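You operate a simulated robot arm through the tools that you are given. There is no shell and no other tool. Be economical: measure what you need, move in short steps, check, and stop when the job is done.

You are at the controls of a simulated robot arm. One attempt, no reset.

Task
Both side gates have worked loose: throw their latches and run their nuts home.
Fine: red latch and orange nut on the yellow gate, white latch and green nut on the blue one; each latch before its nut.

It is judged by the outcome, as a careful person would: the job done as asked, and still so three seconds after it is handed in. It fails if anything else is knocked over, pushed out of place, dropped, spilled or broken.

Robot
A 7-joint arm with a fingered hand on a trunk, on a base that drives. Base frame: it is fixed to the floor where the robot stands at the start and does not move with it; the origin is under the middle of the robot, x ahead of it, y to its left, z up. Lengths are in m, angles in rad, forces in N, time in s.
Its first joint turns from -2.897 to 2.897 rad. Places, roughly: blue side gate [0.7, 0.5, 0.9]; green lock pin (3x3x11 cm) [0.8, 1, 0.9]; green plastic scraper [0.5, -1.25, 0.75]; red latch of the yellow gate [0.6, -0.2, 1]; tie rod by the blue gate [0.6, 0.8, 1]; tie rod by the yellow gate [0.6, 0, 1]; white latch of the blue gate [0.6, 0.6, 1]; yellow rag [0.5, -1.5, 0.75]; yellow side gate [0.7, -0.3, 0.9]; yellow stop post (4x4x25 cm) [1, 1, 1]. Payload 3.7 kg.
Tool frame: the origin (TCP) lies between the finger pads and is the grasp point; the fingertips stand 0.025 m ahead of it; z points along the fingers, y is the line along which they close. Largest opening 0.088 m; the body of the gripper starts 0.029 m behind the TCP. The gripper is a hand of 5 fingers: y runs from the thumb to the fingers, the wrist lies at [-0.013, -0.106, -0.174] in the tool frame.
Orientation is that of the tool frame in the base frame, as [roll, pitch, yaw] about the fixed x, y, z axes, in that order (R = Rz(yaw) Ry(pitch) Rx(roll)). With the fingers straight down and the wrist toward the robot, the tool's x, y and z point along [0, 1, 0], [1, 0, 0] and [0, 0, -1] of the base frame.

Tools
- The arm moves only by the tool play_rows. Its argument "plan" is a list of rows, each an object of numbers (a shift or turn left out is 0): "x", "y", "z": the shift along the tool's x, y, z in units of 25 mm (1.0 is 25 mm); "ax", "ay", "az": the turn, a rotation vector about the tool's x, y, z in units of 4 degrees (1.0 is 4 degrees). In form: [{"x": .., "y": .., "z": .., "ax": .., "ay": .., "az": ..}, ...]. A call has 1 to 20 rows; each row shifts and turns the commanded pose from where the row before left it, along the tool's axes as they then stand. A call with a number of a shift or a turn outside -1 to 1 is refused whole. Rows are played at 5 a second. More than 0.05 m and 0.15 rad between two rows, and nothing of the call is played. A pose out of reach is approached as far as the arm can. The call stops where the force on the tool passes 90 N (or 10 N more than at its start, if that is more) or the arm is blocked; 0.2 s more then pass. In this call time passes only in rows, and 0.2 s behind the last. The reply holds the time, the measured pose of the TCP, the force on the tool along the base axes, the opening and the grip force, in the units named above and with some noise, with the torque about the TCP (base axes, N m) and any sound that the robot's microphone picked up, and new pictures: "show" is both (left out), scene, wrist or none.
- Cameras (640 x 400 px; columns grow to the right, rows downward): "scene" is now at [0.1914, 0.2058, 1.3211]; the picture's right is [-0.21, -0.98, 0.00], its down [-0.25, 0.05, -0.97] and it looks along [0.95, -0.20, -0.25] (base axes); focal length 214 px, centre (320, 200). "wrist" rides on the gripper at [0.059, -0.079, -0.105] in the tool frame; the picture's right is [-0.73, 0.32, -0.61], its down [-0.62, -0.68, 0.38] and it looks along [-0.29, 0.66, 0.70] (tool axes); focal length 234 px, centre (320, 200). There is no depth. A picture from a camera that has moved, and an enlarged one, comes with that camera's place and axes in the base frame and with its lens.
- steer(legs): drives the robot by 1 to 6 legs, each [ahead, left, turn to the left] in m, m and rad, along the robot's own axes; the way and the turn of a leg run together, so that a leg with both is an arc; at most 1.5 m and 3.142 rad a leg. The arm and the cameras ride along, it lands a little off, and it stops where it bumps. It gives what a move gives, and a new picture of the scene camera.
- curl_fingers(index, middle, ring, little, thumb_bend, thumb_turn): sets how far each is bent, from 0 (flat) to 1 (curled in); at 0.3 the hand is open as for a grip, at 0.7 the pads meet at the TCP. One left out holds its place. A second passes; each finger stops where it meets its share of the squeeze, and holds until it gets a number again. It is the only way to open and close the hand. It gives what a move gives, with no picture; readings hold the bend of each and the force on index, middle, ring, little, thumb and palm. thumb_turn goes from beside the hand (0) to across from the fingers (1), as for a grip.
- head_to(pan, tilt): turns the head with the scene camera to pan (to the left, within 2.094 rad either way) and tilt (down, from -0.506 to 1.204), counted from straight ahead of the robot. It gives what a move gives, and a new picture of the scene camera.
- enlarge(camera, box): a new picture of the part [left, top, right, bottom] of that camera's present view, enlarged. No time passes.
- close_job(): hands the job in; it is judged then, once.

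Go step by step. Nothing tells you exact positions but the pictures and the camera data: compare them with the known pose of the tool, close in by small moves and look again before you grip or let go. The budget is 120 turns and 260 pictures, counting those below and the enlarged ones. Unless the task says otherwise, let go and move clear before handing in, and close with one line.

The tools are called after "Emit:" by a JSON object that holds its "name" and its "arguments". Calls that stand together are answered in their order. play_rows: Moves the arm, as the interface text tells. Its arguments: {"type":"object","properties":{"plan":{"type":"array","items":{"type":"object","properties":{"x":{"type":"number"},"y":{"type":"number"},"z":{"type":"number"},"ax":{"type":"number"},"ay":{"type":"number"},"az":{"type":"number"}}}},"show":{"type":"string","enum":["both","scene","wrist","none"]}},"required":["plan"]} The other tools are called the same way: curl_fingers (index, middle, ring, little, thumb_bend, thumb_turn) moves the fingers one by one; steer (legs) drives the base; head_to (pan, tilt) turns the head that bears the scene camera; enlarge (camera, box) takes an enlarged picture of a part of a camera's view; close_job () hands the job in.

At the start:

```text
t: 0.0
tool_pos: [0.3806, 0.4002, 1.2831]
orientation: [3.141, 0.0, 1.57]
wrist_force: [0.0, -0.8, -0.1]
moment: [-0.02, -0.01, -0.01]
gripper_width: 0.0873
gripper_force: 0.0
shape: jaw
bend: [0.3, 0.3, 0.3, 0.3, 0.3, 0.98]
finger forces: [0.0, 0.1, 0.0, 0.0, 0.0, 0.1]
robot x, y, heading: [-0.0016, 0.0028, 0.002]
head pan, tilt: [-0.211, 0.255]
```

scene: 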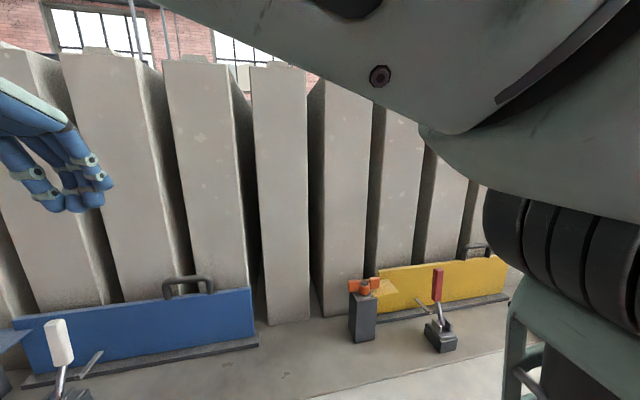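
wrist: 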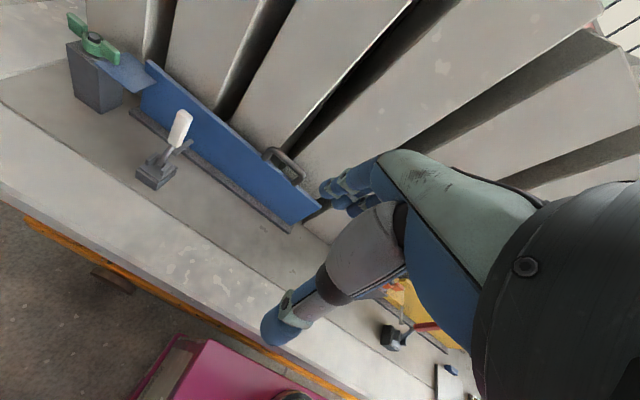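

I see the yellow gate with a red latch and an orange wing nut on a post, and the blue gate with a white latch and a green wing nut. I'll look closer at each first.

Emit:
{"name": "enlarge", "arguments": {"camera": "scene", "box": [320, 240, 520, 365]}}

Emit:
{"name": "enlarge", "arguments": {"camera": "wrist", "box": [40, 0, 340, 190]}}

Emit:
{"name": "head_to", "arguments": {"pan": 0.6, "tilt": 0.5}}

```text
3.20 times, centred on (420, 302) of scene
camera zoom: at [0.1914, 0.2058, 1.3211], right [-0.21, -0.98, 0.0], down [-0.25, 0.05, -0.97], along [0.95, -0.2, -0.25], focal length 686 px, centre (0, -128)
```

zoom: 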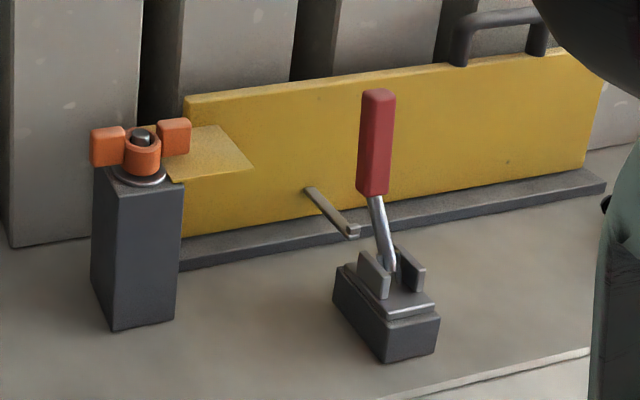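

```text
2.11 times, centred on (190, 95) of wrist
camera zoom: at [0.3031, 0.4584, 1.3884], right [0.32, -0.73, 0.61], down [-0.68, -0.62, -0.38], along [0.66, -0.29, -0.7], focal length 493 px, centre (594, 421)
```

zoom: 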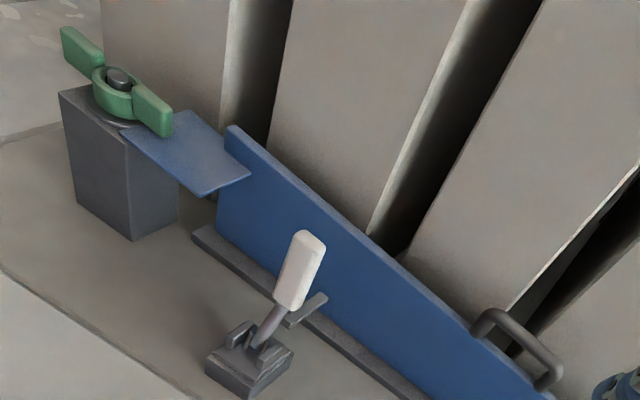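

```text
t: 1.1
tool_pos: [0.3822, 0.399, 1.2821]
orientation: [-3.141, 0.001, 1.57]
wrist_force: [0.4, -0.4, -0.3]
moment: [-0.01, 0.03, 0.0]
gripper_width: 0.0874
gripper_force: 0.0
shape: jaw
bend: [0.3, 0.3, 0.3, 0.3, 0.3, 0.98]
finger forces: [0.0, 0.0, 0.0, 0.1, 0.0, 0.1]
robot x, y, heading: [0.0006, 0.0009, -0.001]
head pan, tilt: [0.6, 0.499]
camera scene: at [0.1752, 0.2768, 1.2985], right [0.56, -0.83, 0.0], down [-0.4, -0.27, -0.88], along [0.72, 0.5, -0.48], focal length 214 px, centre (320, 200)
```

scene: 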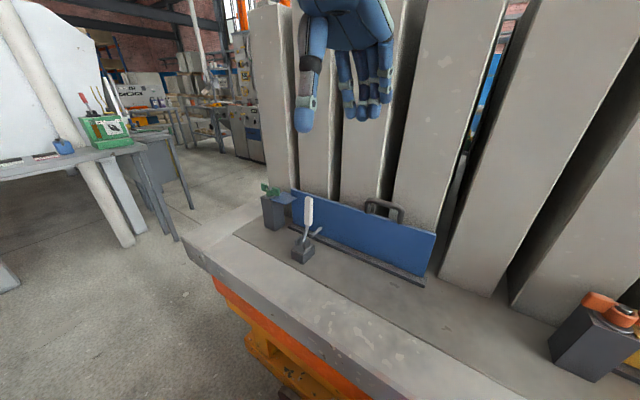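

Latch bases stand in front of the gates; I'll zoom to understand which way the levers swing.

Emit:
{"name": "enlarge", "arguments": {"camera": "scene", "box": [250, 170, 410, 270]}}

Emit:
{"name": "head_to", "arguments": {"pan": -0.3, "tilt": 0.7}}

Emit:
{"name": "enlarge", "arguments": {"camera": "wrist", "box": [120, 90, 220, 200]}}

```text
4.00 times, centred on (330, 220) of scene
camera zoom: at [0.1752, 0.2768, 1.2985], right [0.56, -0.83, 0.0], down [-0.4, -0.27, -0.88], along [0.72, 0.5, -0.48], focal length 858 px, centre (280, 120)
```

zoom: 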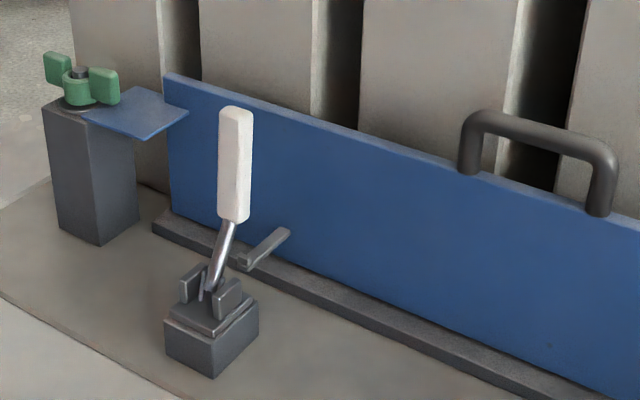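

```text
t: 2.3
tool_pos: [0.381, 0.3997, 1.2828]
orientation: [3.14, 0.001, 1.571]
wrist_force: [-0.7, -0.1, 0.3]
moment: [-0.01, 0.02, 0.01]
gripper_width: 0.0874
gripper_force: 0.1
shape: jaw
bend: [0.3, 0.3, 0.3, 0.3, 0.3, 0.98]
finger forces: [0.1, 0.0, 0.1, 0.0, 0.0, 0.0]
robot x, y, heading: [0.001, -0.0021, -0.005]
head pan, tilt: [-0.3, 0.7]
camera scene: at [0.1812, 0.2004, 1.2808], right [-0.29, -0.96, 0.0], down [-0.62, 0.19, -0.77], along [0.73, -0.23, -0.64], focal length 214 px, centre (320, 200)
```

scene: 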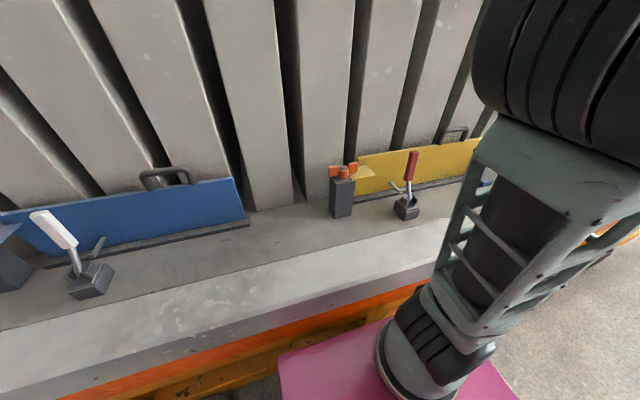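

```text
3.64 times, centred on (170, 145) of wrist
camera zoom: at [0.3031, 0.4584, 1.3884], right [0.32, -0.73, 0.61], down [-0.68, -0.62, -0.38], along [0.66, -0.29, -0.7], focal length 852 px, centre (866, 400)
```

zoom: 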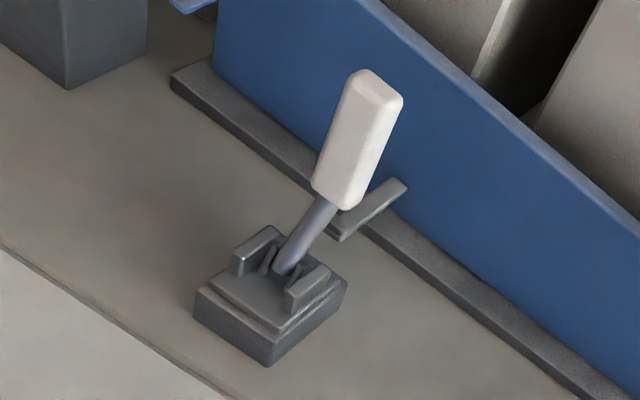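

The levers pivot about an axis along y and lean slightly toward the gate (blue lever top about (0.59, 0.60, 1.03), pivot about (0.55, 0.60, 0.875)). I'll bring the hand above the white lever and turn the head there to measure better.

Emit:
{"name": "play_rows", "arguments": {"plan": [{"x": 0.9, "y": 0.75, "z": 0.7}, {"x": 0.9, "y": 0.75, "z": 0.7}, {"x": 0.9, "y": 0.75, "z": 0.7}, {"x": 0.9, "y": 0.75, "z": 0.7}, {"x": 0.9, "y": 0.75, "z": 0.7}, {"x": 0.9, "y": 0.75, "z": 0.7}, {"x": 0.9, "y": 0.75, "z": 0.7}, {"x": 0.9, "y": 0.75, "z": 0.7}, {"x": 0.8, "y": 0.75, "z": 0.7}], "show": "wrist"}}

Emit:
{"name": "head_to", "arguments": {"pan": 0.7, "tilt": 0.45}}

Emit:
{"name": "enlarge", "arguments": {"camera": "scene", "box": [220, 120, 420, 245]}}

```text
t: 4.3
tool_pos: [0.5524, 0.6005, 1.1258]
orientation: [-3.141, -0.002, 1.572]
wrist_force: [-0.8, -0.5, 0.7]
moment: [-0.01, 0.02, 0.01]
gripper_width: 0.0876
gripper_force: 0.0
shape: jaw
bend: [0.3, 0.3, 0.3, 0.3, 0.3, 0.98]
finger forces: [0.1, 0.1, 0.0, 0.0, 0.0, 0.0]
robot x, y, heading: [0.0003, -0.0036, 0.005]
head pan, tilt: [-0.3, 0.7]
camera wrist: at [0.4743, 0.6588, 1.2307], right [0.32, -0.73, 0.61], down [-0.68, -0.62, -0.38], along [0.66, -0.29, -0.7], focal length 234 px, centre (320, 200)
```

wrist: 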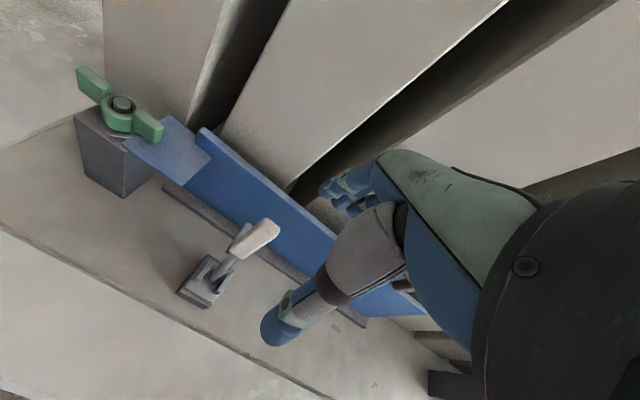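

```text
t: 5.6
tool_pos: [0.552, 0.6001, 1.1255]
orientation: [3.141, -0.001, 1.571]
wrist_force: [-0.4, 0.0, 0.1]
moment: [0.01, -0.02, -0.02]
gripper_width: 0.0876
gripper_force: 0.1
shape: jaw
bend: [0.3, 0.3, 0.3, 0.3, 0.3, 0.98]
finger forces: [0.0, 0.0, 0.1, 0.0, 0.1, 0.0]
robot x, y, heading: [0.0, -0.0005, 0.0]
head pan, tilt: [0.7, 0.45]
camera scene: at [0.1704, 0.2846, 1.3029], right [0.64, -0.77, 0.0], down [-0.33, -0.28, -0.9], along [0.69, 0.58, -0.44], focal length 214 px, centre (320, 200)
```

scene: 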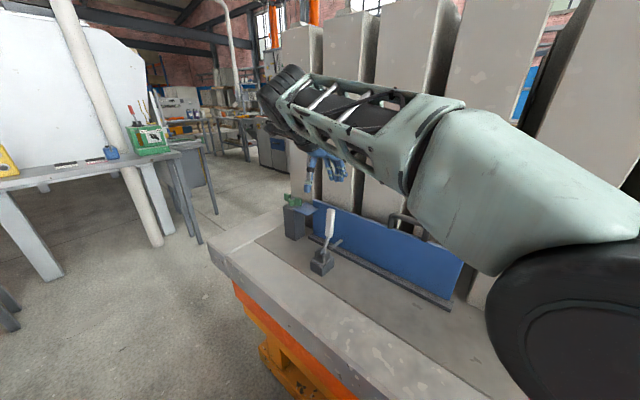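

```text
3.20 times, centred on (320, 182) of scene
camera zoom: at [0.1704, 0.2846, 1.3029], right [0.64, -0.77, 0.0], down [-0.33, -0.28, -0.9], along [0.69, 0.58, -0.44], focal length 686 px, centre (320, 256)
```

zoom: 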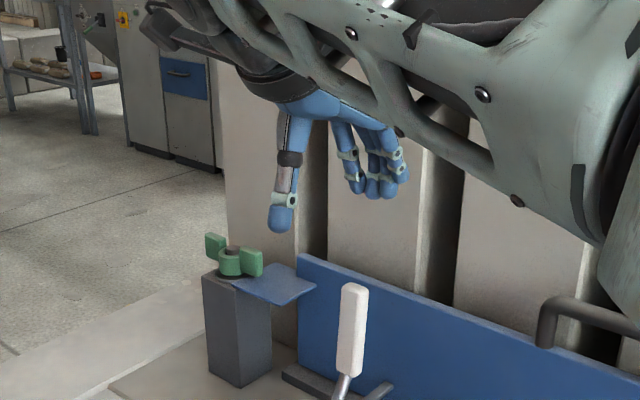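

The white lever's top is about (0.592, 0.606, 1.02). I'll descend over it partway and check.

Emit:
{"name": "play_rows", "arguments": {"plan": [{"x": 0.14, "y": 0.6, "z": 0.6}, {"x": 0.14, "y": 0.56, "z": 0.8}, {"z": 0.8}], "show": "both"}}

Emit:
{"name": "enlarge", "arguments": {"camera": "scene", "box": [260, 140, 420, 240]}}

```text
t: 6.4
tool_pos: [0.5823, 0.6069, 1.0708]
orientation: [3.141, 0.002, 1.571]
wrist_force: [0.4, -0.9, 1.1]
moment: [0.0, 0.0, -0.04]
gripper_width: 0.0878
gripper_force: 0.0
shape: jaw
bend: [0.3, 0.3, 0.3, 0.3, 0.3, 0.98]
finger forces: [0.1, 0.0, 0.0, 0.1, 0.0, 0.0]
robot x, y, heading: [0.0004, -0.0039, -0.002]
head pan, tilt: [0.7, 0.45]
camera scene: at [0.1703, 0.2846, 1.303], right [0.64, -0.76, 0.0], down [-0.33, -0.28, -0.9], along [0.69, 0.58, -0.44], focal length 214 px, centre (320, 200)
camera wrist: at [0.503, 0.6657, 1.1751], right [0.32, -0.73, 0.61], down [-0.68, -0.62, -0.38], along [0.66, -0.29, -0.7], focal length 234 px, centre (320, 200)
```

scene: 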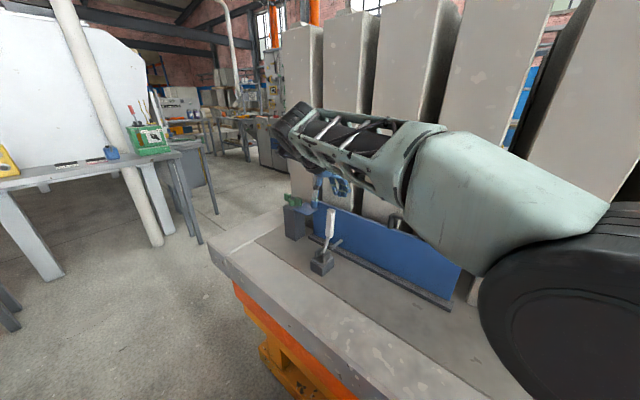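
wrist: 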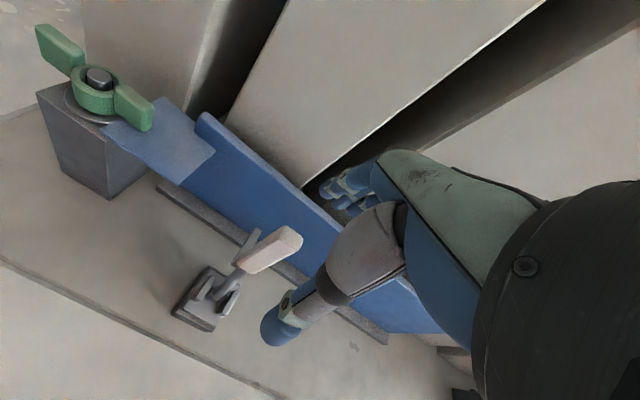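

```text
4.00 times, centred on (340, 190) of scene
camera zoom: at [0.1703, 0.2846, 1.303], right [0.64, -0.76, 0.0], down [-0.33, -0.28, -0.9], along [0.69, 0.58, -0.44], focal length 858 px, centre (240, 240)
```

zoom: 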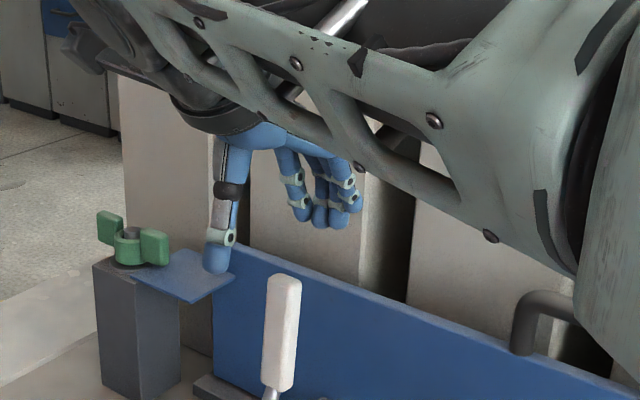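

The thumb sits in front of the lever and the fingers behind it, just above the gate edge. I'll descend 5 cm and close softly.

Emit:
{"name": "play_rows", "arguments": {"plan": [{"z": 0.7}, {"z": 0.7}, {"z": 0.6}], "show": "wrist"}}

Emit:
{"name": "curl_fingers", "arguments": {"index": 0.7, "middle": 0.7, "ring": 0.7, "little": 0.7, "thumb_bend": 0.7}}

Emit:
{"name": "enlarge", "arguments": {"camera": "scene", "box": [260, 140, 420, 240]}}

```text
t: 7.2
tool_pos: [0.5814, 0.6086, 1.0209]
orientation: [-3.141, 0.0, 1.57]
wrist_force: [0.2, -0.4, -1.0]
moment: [-0.01, -0.01, 0.01]
gripper_width: 0.0876
gripper_force: 0.0
shape: jaw
bend: [0.3, 0.3, 0.3, 0.3, 0.3, 0.98]
finger forces: [0.1, 0.0, 0.1, 0.0, 0.0, 0.0]
robot x, y, heading: [-0.0032, 0.002, 0.003]
head pan, tilt: [0.7, 0.45]
camera wrist: at [0.5031, 0.6667, 1.1269], right [0.32, -0.73, 0.61], down [-0.68, -0.62, -0.38], along [0.66, -0.29, -0.7], focal length 234 px, centre (320, 200)
```

wrist: 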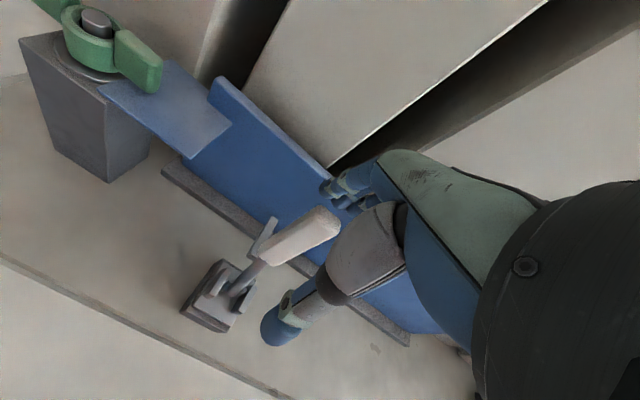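

```text
t: 8.2
tool_pos: [0.5815, 0.608, 1.0223]
orientation: [-3.141, -0.002, 1.571]
wrist_force: [0.5, -0.9, 0.4]
moment: [0.01, -0.01, 0.04]
gripper_width: 0.0097
gripper_force: 4.8
shape: fingers
bend: [0.66, 0.66, 0.7, 0.7, 0.64, 0.97]
finger forces: [2.4, 2.7, 0.1, 0.0, 4.5, 0.0]
robot x, y, heading: [-0.0005, 0.0012, 0.001]
head pan, tilt: [0.7, 0.45]
```

```text
4.00 times, centred on (340, 190) of scene
camera zoom: at [0.1704, 0.2846, 1.303], right [0.64, -0.76, 0.0], down [-0.33, -0.28, -0.9], along [0.69, 0.58, -0.44], focal length 858 px, centre (240, 240)
```

zoom: 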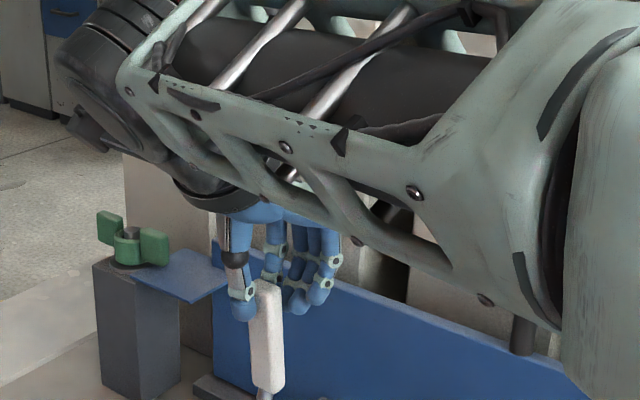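

The handle is gripped (index, middle and thumb loaded). I'll pull it toward the robot along its arc, a few degrees first.

Emit:
{"name": "play_rows", "arguments": {"plan": [{"y": -0.42, "z": -0.07, "ax": -1}, {"y": -0.42, "z": -0.07, "ax": -1}, {"y": -0.42, "z": -0.07, "ax": -1}, {"y": -0.42, "z": -0.07, "ax": -1}], "show": "scene"}}

Emit:
{"name": "enlarge", "arguments": {"camera": "scene", "box": [240, 160, 400, 300]}}

```text
t: 9.2
tool_pos: [0.5365, 0.6066, 1.023]
orientation: [2.862, 0.002, 1.569]
wrist_force: [0.9, 0.4, -5.7]
moment: [0.0, 0.01, 0.01]
gripper_width: 0.0103
gripper_force: 4.2
shape: fingers
bend: [0.66, 0.67, 0.7, 0.7, 0.64, 0.97]
finger forces: [1.7, 1.8, 0.1, 0.0, 4.8, 0.0]
robot x, y, heading: [-0.002, -0.0017, 0.001]
head pan, tilt: [0.7, 0.45]
camera scene: at [0.1706, 0.2848, 1.3029], right [0.64, -0.77, 0.0], down [-0.33, -0.28, -0.9], along [0.69, 0.58, -0.44], focal length 214 px, centre (320, 200)
```

scene: 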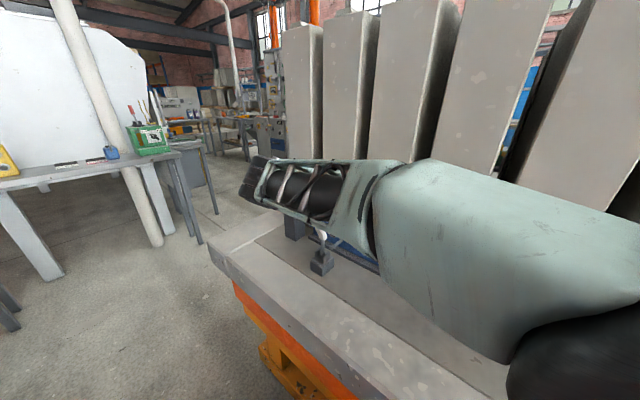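

```text
2.86 times, centred on (320, 230) of scene
camera zoom: at [0.1706, 0.2848, 1.3029], right [0.64, -0.77, 0.0], down [-0.33, -0.28, -0.9], along [0.69, 0.58, -0.44], focal length 613 px, centre (320, 114)
```

zoom: 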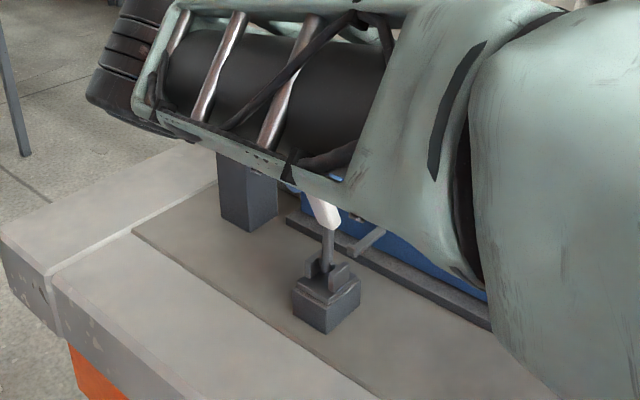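

The lever follows freely toward the robot. I continue along the arc with less tilt, watching force and sound.

Emit:
{"name": "play_rows", "arguments": {"plan": [{"y": -0.42, "z": -0.03, "ax": -0.6}, {"y": -0.42, "z": -0.03, "ax": -0.6}, {"y": -0.42, "z": -0.02, "ax": -0.6}, {"y": -0.42, "z": -0.01, "ax": -0.6}, {"y": -0.42, "z": 0, "ax": -0.6}, {"y": -0.42, "z": 0.01, "ax": -0.6}], "show": "both"}}

Emit:
{"name": "enlarge", "arguments": {"camera": "scene", "box": [240, 160, 400, 300]}}

```text
t: 10.6
tool_pos: [0.4776, 0.6062, 1.0008]
orientation: [2.611, 0.0, 1.57]
wrist_force: [4.5, 2.7, -4.6]
moment: [0.02, -0.1, 0.03]
gripper_width: 0.0114
gripper_force: 4.9
shape: fingers
bend: [0.65, 0.66, 0.7, 0.7, 0.64, 0.97]
finger forces: [2.4, 2.6, 0.0, 0.1, 5.6, 0.1]
robot x, y, heading: [-0.0031, 0.0022, 0.004]
head pan, tilt: [0.7, 0.45]
camera scene: at [0.1707, 0.2849, 1.3029], right [0.64, -0.77, 0.0], down [-0.33, -0.28, -0.9], along [0.69, 0.58, -0.44], focal length 214 px, centre (320, 200)
camera wrist: at [0.3585, 0.6649, 1.0526], right [-0.03, -0.73, 0.69], down [-0.39, -0.62, -0.68], along [0.92, -0.29, -0.27], focal length 234 px, centre (320, 200)
```

scene: 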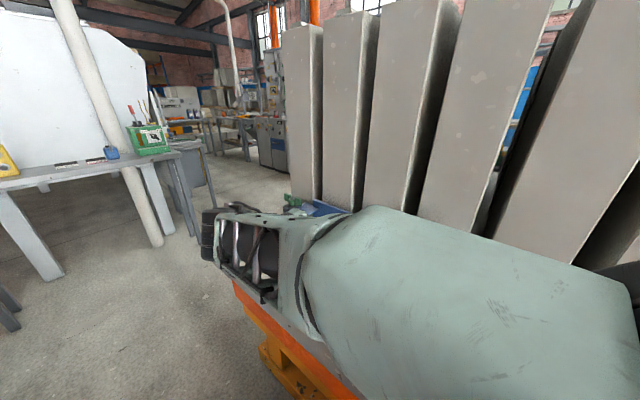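
wrist: 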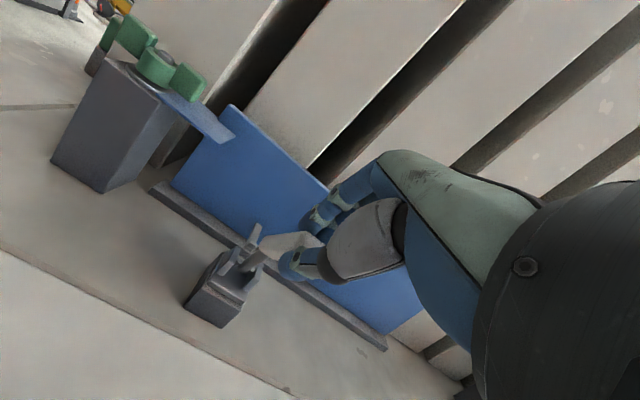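

```text
2.86 times, centred on (320, 230) of scene
camera zoom: at [0.1707, 0.2849, 1.3029], right [0.64, -0.77, 0.0], down [-0.33, -0.28, -0.9], along [0.69, 0.58, -0.44], focal length 613 px, centre (320, 114)
```

zoom: 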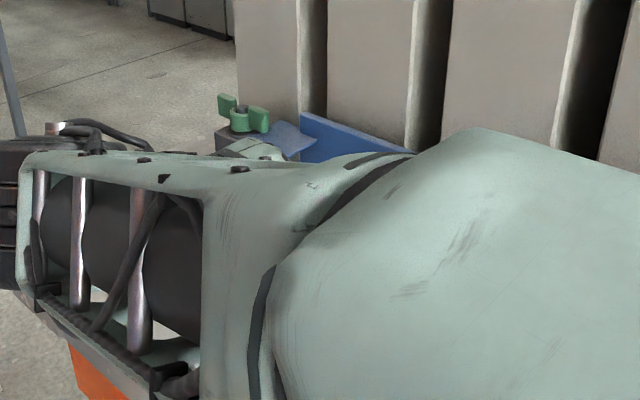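

The lever is about 30° past upright and still moving with light force. I continue.

Emit:
{"name": "play_rows", "arguments": {"plan": [{"y": -0.42, "z": 0.02, "ax": -0.5}, {"y": -0.42, "z": 0.03, "ax": -0.5}, {"y": -0.42, "z": 0.04, "ax": -0.5}, {"y": -0.42, "z": 0.05, "ax": -0.5}, {"y": -0.42, "z": 0.06, "ax": -0.5}, {"y": -0.42, "z": 0.07, "ax": -0.5}], "show": "wrist"}}

Emit:
{"name": "enlarge", "arguments": {"camera": "wrist", "box": [160, 200, 360, 340]}}

```text
t: 12.0
tool_pos: [0.4293, 0.6063, 0.9623]
orientation: [2.4, -0.003, 1.575]
wrist_force: [-2.5, -0.2, 0.3]
moment: [0.02, 0.07, 0.02]
gripper_width: 0.0078
gripper_force: 3.3
shape: fingers
bend: [0.68, 0.68, 0.7, 0.7, 0.65, 0.97]
finger forces: [0.9, 1.0, 0.1, 0.1, 4.3, 0.1]
robot x, y, heading: [0.0041, 0.002, 0.005]
head pan, tilt: [0.7, 0.45]
camera wrist: at [0.3007, 0.6649, 0.9863], right [-0.17, -0.73, 0.67], down [-0.24, -0.62, -0.74], along [0.96, -0.29, -0.07], focal length 234 px, centre (320, 200)
```

wrist: 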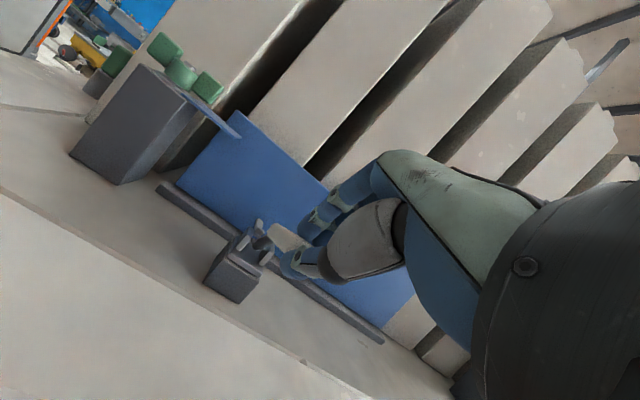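

```text
2.86 times, centred on (260, 270) of wrist
camera zoom: at [0.3007, 0.6649, 0.9863], right [-0.17, -0.73, 0.67], down [-0.24, -0.62, -0.74], along [0.96, -0.29, -0.07], focal length 669 px, centre (491, 0)
```

zoom: 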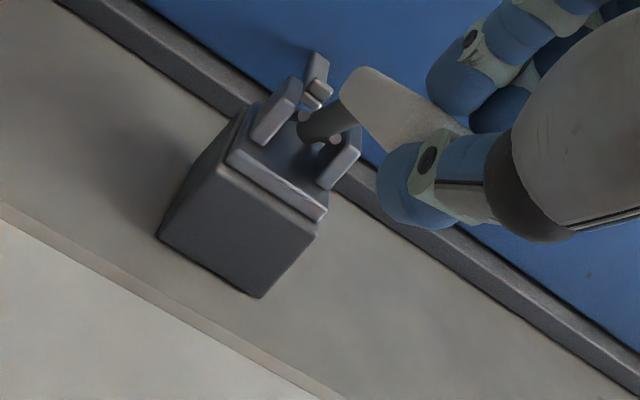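

No stop felt yet at about 55°. I keep going carefully.

Emit:
{"name": "play_rows", "arguments": {"plan": [{"y": -0.42, "z": 0.1, "ax": -0.6}, {"y": -0.42, "z": 0.12, "ax": -0.6}, {"y": -0.42, "z": 0.14, "ax": -0.6}, {"y": -0.42, "z": 0.15, "ax": -0.6}], "show": "wrist"}}

Emit:
{"name": "enlarge", "arguments": {"camera": "wrist", "box": [160, 200, 360, 340]}}

```text
t: 13.0
tool_pos: [0.4117, 0.6057, 0.9224]
orientation: [2.234, 0.0, 1.57]
wrist_force: [-2.4, 0.3, 0.3]
moment: [-0.01, 0.05, 0.01]
gripper_width: 0.0036
gripper_force: 1.4
shape: fingers
bend: [0.7, 0.69, 0.7, 0.7, 0.66, 0.97]
finger forces: [0.5, 0.8, 0.0, 0.0, 2.9, 0.1]
robot x, y, heading: [-0.0017, -0.0015, 0.005]
head pan, tilt: [0.7, 0.45]
camera wrist: at [0.2812, 0.6642, 0.925], right [-0.28, -0.73, 0.63], down [-0.12, -0.62, -0.77], along [0.95, -0.29, 0.09], focal length 234 px, centre (320, 200)
```

wrist: 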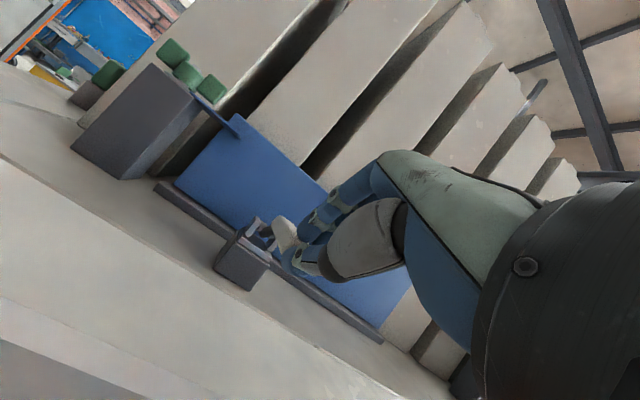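

```text
2.86 times, centred on (260, 270) of wrist
camera zoom: at [0.2812, 0.6642, 0.925], right [-0.28, -0.73, 0.63], down [-0.12, -0.62, -0.77], along [0.95, -0.29, 0.09], focal length 669 px, centre (491, 0)
```

zoom: 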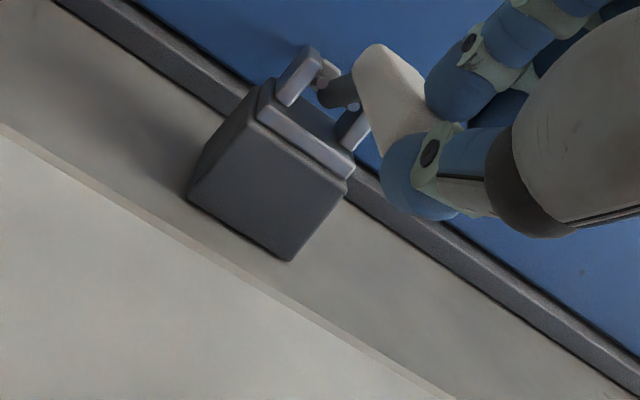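

The grip is sliding toward the handle's end, so the lever may have reached its stop. I'll open and look.

Emit:
{"name": "curl_fingers", "arguments": {"index": 0.3, "middle": 0.3, "ring": 0.3, "little": 0.3, "thumb_bend": 0.3}}

Emit:
{"name": "play_rows", "arguments": {"plan": [{"z": -0.8}, {"z": -0.8}, {"z": -0.8}], "show": "both"}}

Emit:
{"name": "enlarge", "arguments": {"camera": "wrist", "box": [160, 180, 360, 320]}}

```text
t: 14.0
tool_pos: [0.4122, 0.6056, 0.923]
orientation: [2.235, -0.001, 1.572]
wrist_force: [0.1, 0.0, 0.5]
moment: [-0.03, 0.01, 0.02]
gripper_width: 0.0844
gripper_force: 0.0
shape: fingers
bend: [0.3, 0.3, 0.3, 0.3, 0.3, 0.97]
finger forces: [0.1, 0.1, 0.1, 0.0, 0.1, 0.1]
robot x, y, heading: [-0.0009, 0.0009, -0.002]
head pan, tilt: [0.7, 0.45]
```

```text
t: 14.8
tool_pos: [0.3643, 0.6055, 0.9588]
orientation: [2.234, 0.0, 1.57]
wrist_force: [-0.2, 0.2, -0.2]
moment: [-0.01, 0.0, -0.01]
gripper_width: 0.0845
gripper_force: 0.1
shape: fingers
bend: [0.3, 0.3, 0.3, 0.3, 0.3, 0.97]
finger forces: [0.0, 0.0, 0.0, 0.0, 0.0, 0.1]
robot x, y, heading: [-0.0033, -0.0003, 0.004]
head pan, tilt: [0.7, 0.45]
camera scene: at [0.1704, 0.2847, 1.3029], right [0.64, -0.77, 0.0], down [-0.33, -0.28, -0.9], along [0.69, 0.58, -0.44], focal length 214 px, centre (320, 200)
camera wrist: at [0.2333, 0.6651, 0.9616], right [-0.28, -0.73, 0.63], down [-0.12, -0.62, -0.77], along [0.95, -0.29, 0.09], focal length 234 px, centre (320, 200)
```

scene: 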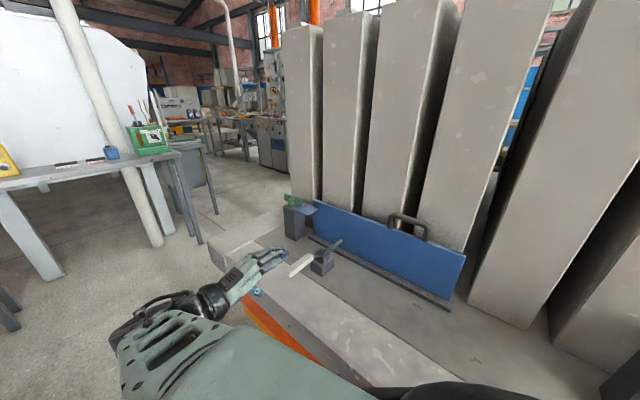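
wrist: 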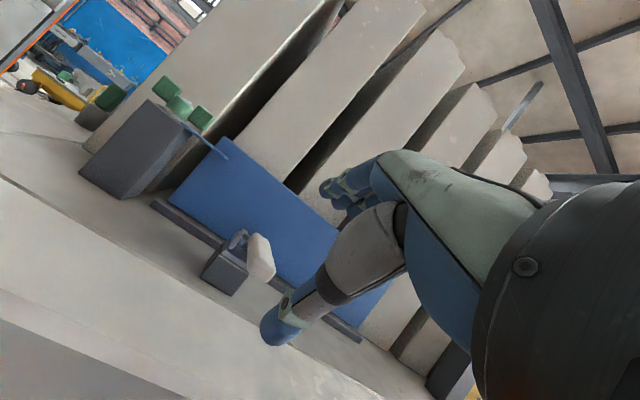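

```text
2.86 times, centred on (260, 250) of wrist
camera zoom: at [0.2333, 0.6651, 0.9616], right [-0.28, -0.73, 0.63], down [-0.12, -0.62, -0.77], along [0.95, -0.29, 0.09], focal length 669 px, centre (491, 57)
```

zoom: 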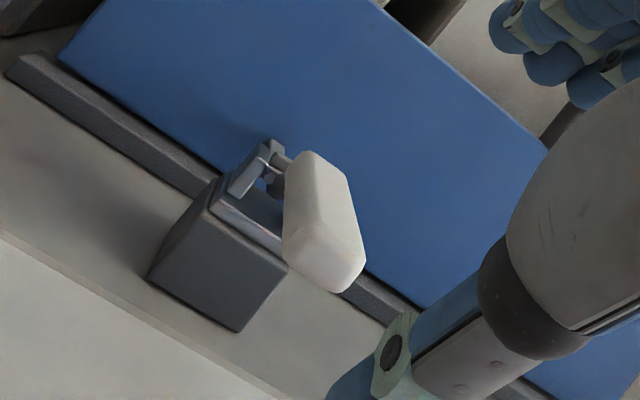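

Emit:
{"name": "enlarge", "arguments": {"camera": "scene", "box": [250, 190, 410, 290]}}

```text
4.00 times, centred on (330, 240) of scene
camera zoom: at [0.1704, 0.2847, 1.3029], right [0.64, -0.77, 0.0], down [-0.33, -0.28, -0.9], along [0.69, 0.58, -0.44], focal length 858 px, centre (280, 40)
```

zoom: 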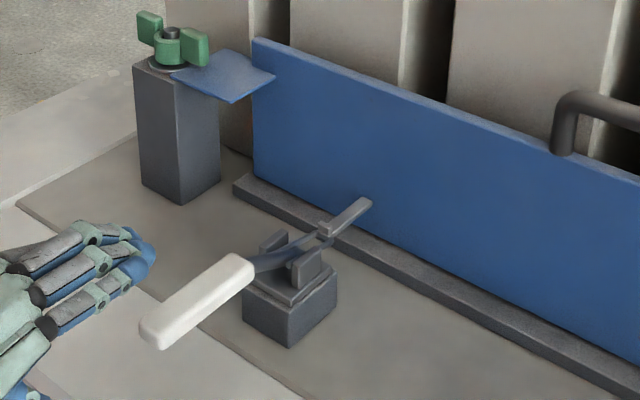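

The lever now lies nearly flat toward the robot (tip about (0.43, 0.605, 0.90)). I'll verify it is fully home by pressing from above with closed fingers: raise and straighten first.

Emit:
{"name": "play_rows", "arguments": {"plan": [{"y": 0.63, "z": -0.5}, {"y": 0.63, "z": -0.5}, {"y": 0.63, "z": -0.5}, {"ax": 1}, {"ax": 1}, {"ax": 1}, {"ax": 1}, {"ax": 1}, {"ax": 1}, {"ax": 1}, {"ax": 1}, {"ax": 1}, {"ax": 1}, {"ax": 1}, {"ax": 1}, {"ax": 1}], "show": "none"}}

Emit:
{"name": "curl_fingers", "arguments": {"index": 0.7, "middle": 0.7, "ring": 0.7, "little": 0.7, "thumb_bend": 0.7}}

Emit:
{"name": "play_rows", "arguments": {"plan": [{"y": 1}, {"y": 1}, {"y": 1}], "show": "both"}}

```text
t: 18.2
tool_pos: [0.3637, 0.6075, 1.0184]
orientation: [-3.14, 0.0, 1.572]
wrist_force: [-0.3, 0.0, -0.9]
moment: [0.04, -0.01, -0.01]
gripper_width: 0.0844
gripper_force: 0.0
shape: fingers
bend: [0.3, 0.3, 0.3, 0.3, 0.3, 0.97]
finger forces: [0.0, 0.1, 0.1, 0.0, 0.0, 0.0]
robot x, y, heading: [0.0028, -0.0034, -0.001]
head pan, tilt: [0.7, 0.45]
```

```text
t: 19.2
tool_pos: [0.3629, 0.6071, 1.0175]
orientation: [-3.141, 0.001, 1.571]
wrist_force: [0.4, 0.1, 1.1]
moment: [0.0, -0.01, 0.0]
gripper_width: 0.0
gripper_force: 0.0
shape: fingers
bend: [0.7, 0.7, 0.7, 0.7, 0.7, 0.97]
finger forces: [0.0, 0.1, 0.1, 0.1, 0.0, 0.0]
robot x, y, heading: [0.0026, 0.0022, -0.001]
head pan, tilt: [0.7, 0.45]
```

```text
t: 20.0
tool_pos: [0.438, 0.6066, 1.0194]
orientation: [3.141, 0.0, 1.571]
wrist_force: [-0.8, -0.7, -0.2]
moment: [-0.01, 0.01, 0.03]
gripper_width: 0.0
gripper_force: 0.0
shape: fingers
bend: [0.7, 0.7, 0.7, 0.7, 0.7, 0.97]
finger forces: [0.0, 0.0, 0.1, 0.0, 0.0, 0.1]
robot x, y, heading: [0.0019, 0.0008, -0.001]
head pan, tilt: [0.7, 0.45]
camera scene: at [0.1702, 0.2847, 1.303], right [0.64, -0.76, 0.0], down [-0.33, -0.28, -0.9], along [0.69, 0.58, -0.44], focal length 214 px, centre (320, 200)
camera wrist: at [0.3598, 0.6651, 1.1251], right [0.32, -0.73, 0.61], down [-0.68, -0.62, -0.38], along [0.66, -0.29, -0.7], focal length 234 px, centre (320, 200)
```

scene: 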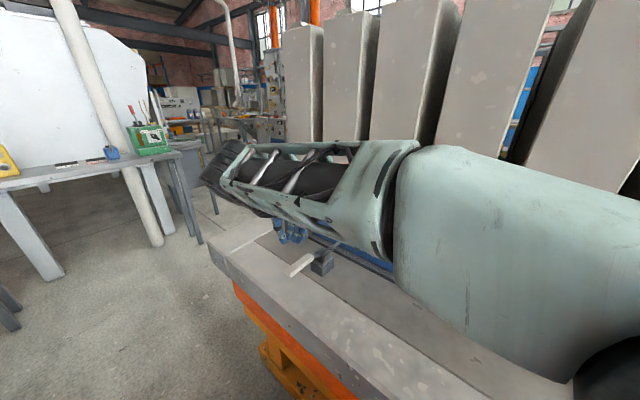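
wrist: 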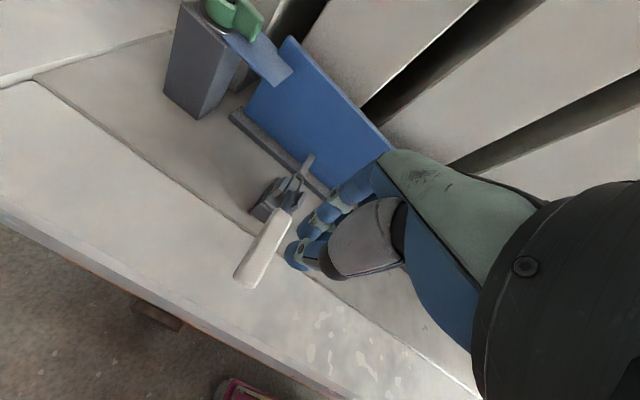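

Pressing down gently near the handle's end, in steps.

Emit:
{"name": "play_rows", "arguments": {"plan": [{"z": 0.9}, {"z": 0.9}, {"z": 0.8}, {"z": 0.4}, {"z": 0.2}], "show": "none"}}

Emit:
{"name": "play_rows", "arguments": {"plan": [{"z": 0.2}], "show": "wrist"}}

```text
t: 21.2
tool_pos: [0.4377, 0.6084, 0.9388]
orientation: [3.14, 0.001, 1.571]
wrist_force: [0.5, 0.4, 0.4]
moment: [0.0, 0.01, 0.0]
gripper_width: 0.0
gripper_force: 0.0
shape: fingers
bend: [0.7, 0.7, 0.7, 0.7, 0.7, 0.97]
finger forces: [0.0, 0.0, 0.1, 0.0, 0.0, 0.0]
robot x, y, heading: [0.0015, 0.0009, 0.0]
head pan, tilt: [0.7, 0.45]
```

```text
t: 21.6
tool_pos: [0.4373, 0.6084, 0.9345]
orientation: [-3.141, -0.005, 1.573]
wrist_force: [-2.8, -0.4, 23.4]
moment: [0.21, 0.22, 0.03]
gripper_width: 0.0
gripper_force: 10.8
shape: fingers
bend: [0.7, 0.7, 0.7, 0.7, 0.7, 0.97]
finger forces: [3.7, 0.6, 0.0, 0.0, 18.5, 0.1]
robot x, y, heading: [0.0004, 0.0028, -0.002]
head pan, tilt: [0.7, 0.45]
camera wrist: at [0.359, 0.6664, 1.0407], right [0.32, -0.73, 0.6], down [-0.68, -0.62, -0.39], along [0.66, -0.29, -0.7], focal length 234 px, centre (320, 200)
```

wrist: 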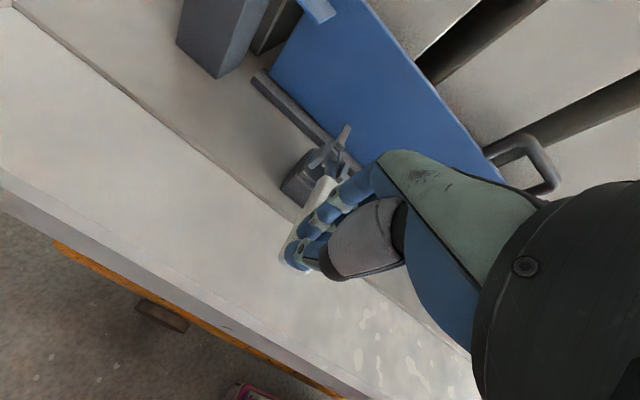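

It meets a firm resistance (23 N). One slightly firmer press to confirm that it's the end stop.

Emit:
{"name": "play_rows", "arguments": {"plan": [{"z": 0.15}], "show": "none"}}

Emit:
{"name": "play_rows", "arguments": {"plan": [{"z": -0.6}, {"z": -1}, {"z": -1}, {"z": -1}, {"z": -1}], "show": "both"}}

Emit:
{"name": "enlarge", "arguments": {"camera": "wrist", "box": [140, 0, 380, 170]}}

```text
t: 22.0
tool_pos: [0.4384, 0.6078, 0.9343]
orientation: [3.139, -0.009, 1.572]
wrist_force: [-6.4, 2.8, 53.0]
moment: [0.45, 0.51, 0.09]
gripper_width: 0.0
gripper_force: 26.9
shape: fingers
bend: [0.7, 0.7, 0.7, 0.7, 0.7, 0.97]
finger forces: [11.1, 1.3, 0.1, 0.1, 40.9, 0.1]
robot x, y, heading: [0.0029, 0.0011, -0.002]
head pan, tilt: [0.7, 0.45]
```

```text
t: 23.2
tool_pos: [0.4376, 0.6083, 1.043]
orientation: [-3.14, 0.0, 1.57]
wrist_force: [0.5, -0.8, -0.4]
moment: [0.04, -0.02, 0.01]
gripper_width: 0.0
gripper_force: 0.0
shape: fingers
bend: [0.7, 0.7, 0.7, 0.7, 0.7, 0.97]
finger forces: [0.0, 0.1, 0.0, 0.0, 0.0, 0.0]
robot x, y, heading: [-0.0012, 0.0006, -0.004]
head pan, tilt: [0.7, 0.45]
camera scene: at [0.1704, 0.2847, 1.3029], right [0.64, -0.76, 0.0], down [-0.33, -0.28, -0.9], along [0.69, 0.58, -0.44], focal length 214 px, centre (320, 200)
camera wrist: at [0.3612, 0.6672, 1.1487], right [0.32, -0.73, 0.61], down [-0.68, -0.62, -0.38], along [0.66, -0.29, -0.7], focal length 234 px, centre (320, 200)
```

scene: 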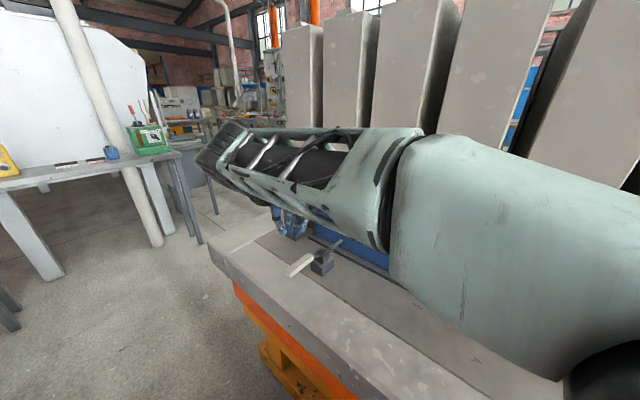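
wrist: 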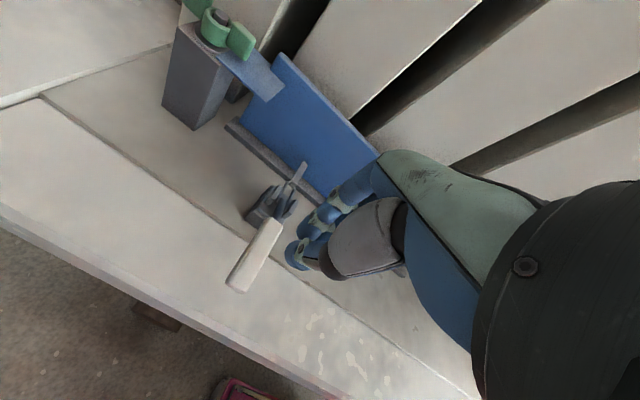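

```text
2.35 times, centred on (260, 85) of wrist
camera zoom: at [0.3612, 0.6672, 1.1487], right [0.32, -0.73, 0.61], down [-0.68, -0.62, -0.38], along [0.66, -0.29, -0.7], focal length 551 px, centre (461, 471)
```

zoom: 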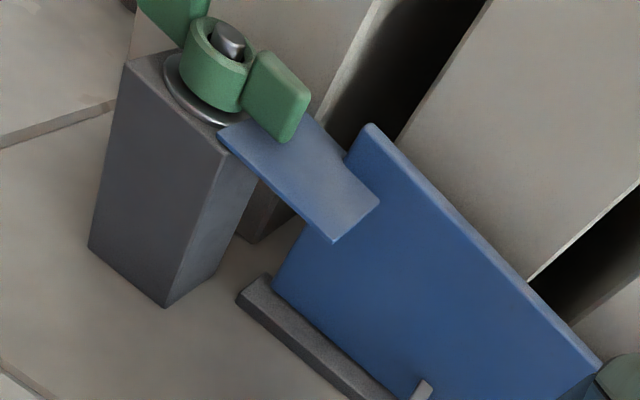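

The white latch is hard against its stop. Now the green nut at about (0.63, 0.796, 0.97): it's beyond comfortable reach, so I raise the hand and drive 0.3 m left.

Emit:
{"name": "play_rows", "arguments": {"plan": [{"z": -1}, {"z": -1}, {"z": -1}, {"z": -1}, {"z": -1}, {"z": -1}], "show": "none"}}

Emit:
{"name": "steer", "arguments": {"legs": [[0, 0.3, 0]]}}

Emit:
{"name": "enlarge", "arguments": {"camera": "scene", "box": [220, 150, 420, 275]}}

```text
t: 24.6
tool_pos: [0.4384, 0.6091, 1.1957]
orientation: [-3.141, -0.002, 1.572]
wrist_force: [0.5, -0.1, 0.3]
moment: [-0.03, 0.01, 0.01]
gripper_width: 0.0002
gripper_force: 0.1
shape: fingers
bend: [0.7, 0.7, 0.7, 0.7, 0.7, 0.97]
finger forces: [0.1, 0.0, 0.0, 0.1, 0.0, 0.0]
robot x, y, heading: [0.0001, -0.0017, -0.004]
head pan, tilt: [0.7, 0.45]
```

```text
t: 26.7
tool_pos: [0.4401, 0.9141, 1.1953]
orientation: [3.141, 0.001, 1.569]
wrist_force: [0.4, 0.3, 0.3]
moment: [0.01, 0.02, 0.01]
gripper_width: 0.0001
gripper_force: 0.1
shape: fingers
bend: [0.7, 0.7, 0.7, 0.7, 0.7, 0.97]
finger forces: [0.1, 0.1, 0.1, 0.0, 0.1, 0.1]
robot x, y, heading: [-0.0013, 0.3064, -0.005]
head pan, tilt: [0.7, 0.45]
camera scene: at [0.1712, 0.5896, 1.3029], right [0.64, -0.77, 0.0], down [-0.33, -0.28, -0.9], along [0.69, 0.58, -0.44], focal length 214 px, centre (320, 200)
```

scene: 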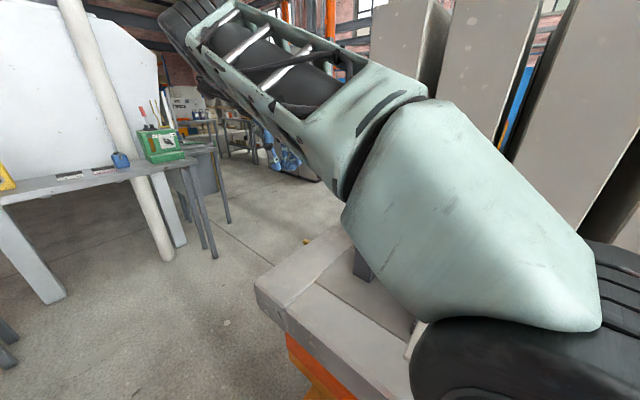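

```text
3.20 times, centred on (320, 212) of scene
camera zoom: at [0.1712, 0.5896, 1.3029], right [0.64, -0.77, 0.0], down [-0.33, -0.28, -0.9], along [0.69, 0.58, -0.44], focal length 686 px, centre (320, 160)
```

zoom: 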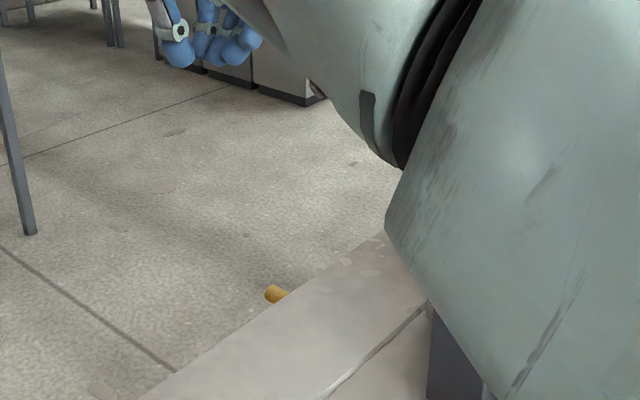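

The forearm blocks the head's view here; standing directly in front of the nut should show it past the arm. I drive another 0.4 m left and bring the hand back right.

Emit:
{"name": "steer", "arguments": {"legs": [[0, 0.4, 0]]}}

Emit:
{"name": "head_to", "arguments": {"pan": -0.35, "tilt": 0.55}}

Emit:
{"name": "curl_fingers", "arguments": {"middle": 1, "ring": 1, "little": 1}}

```text
t: 29.1
tool_pos: [0.44, 1.309, 1.1949]
orientation: [3.141, 0.001, 1.571]
wrist_force: [-0.5, 0.3, 0.5]
moment: [0.01, -0.05, -0.02]
gripper_width: 0.0
gripper_force: 0.0
shape: fingers
bend: [0.7, 0.7, 0.7, 0.7, 0.7, 0.97]
finger forces: [0.0, 0.0, 0.0, 0.0, 0.1, 0.0]
robot x, y, heading: [0.0001, 0.7016, 0.001]
head pan, tilt: [0.7, 0.45]
camera scene: at [0.1711, 0.9845, 1.3029], right [0.64, -0.76, 0.0], down [-0.33, -0.28, -0.9], along [0.69, 0.58, -0.44], focal length 214 px, centre (320, 200)
```

scene: 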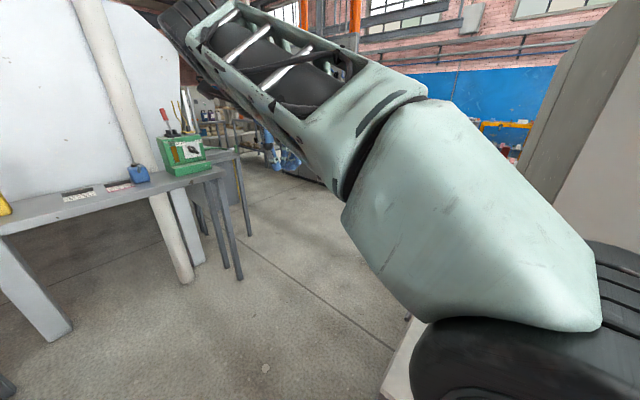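

```text
t: 30.4
tool_pos: [0.4391, 1.3097, 1.1957]
orientation: [-3.141, 0.0, 1.571]
wrist_force: [-0.8, -0.4, -0.6]
moment: [-0.01, 0.04, -0.03]
gripper_width: 0.0
gripper_force: 0.0
shape: fingers
bend: [0.7, 0.7, 0.7, 0.7, 0.7, 0.97]
finger forces: [0.0, 0.0, 0.0, 0.0, 0.1, 0.0]
robot x, y, heading: [0.0019, 0.6993, -0.002]
head pan, tilt: [-0.351, 0.55]
camera scene: at [0.1851, 0.8945, 1.2939], right [-0.34, -0.94, 0.0], down [-0.49, 0.18, -0.85], along [0.8, -0.29, -0.52], focal length 214 px, centre (320, 200)
```

scene: 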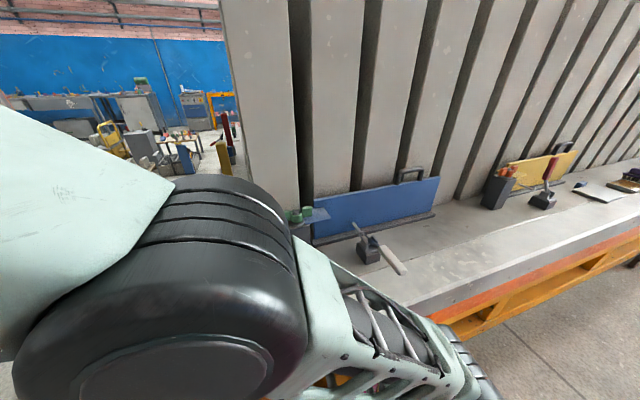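

```text
t: 31.4
tool_pos: [0.4395, 1.3082, 1.197]
orientation: [3.141, 0.0, 1.572]
wrist_force: [0.3, 0.5, -0.1]
moment: [0.02, 0.02, 0.01]
gripper_width: 0.0004
gripper_force: 0.0
shape: fingers
bend: [0.7, 1.0, 1.0, 1.0, 0.7, 0.97]
finger forces: [0.0, 0.1, 0.1, 0.1, 0.0, 0.0]
robot x, y, heading: [-0.001, 0.7011, -0.0]
head pan, tilt: [-0.351, 0.55]
```

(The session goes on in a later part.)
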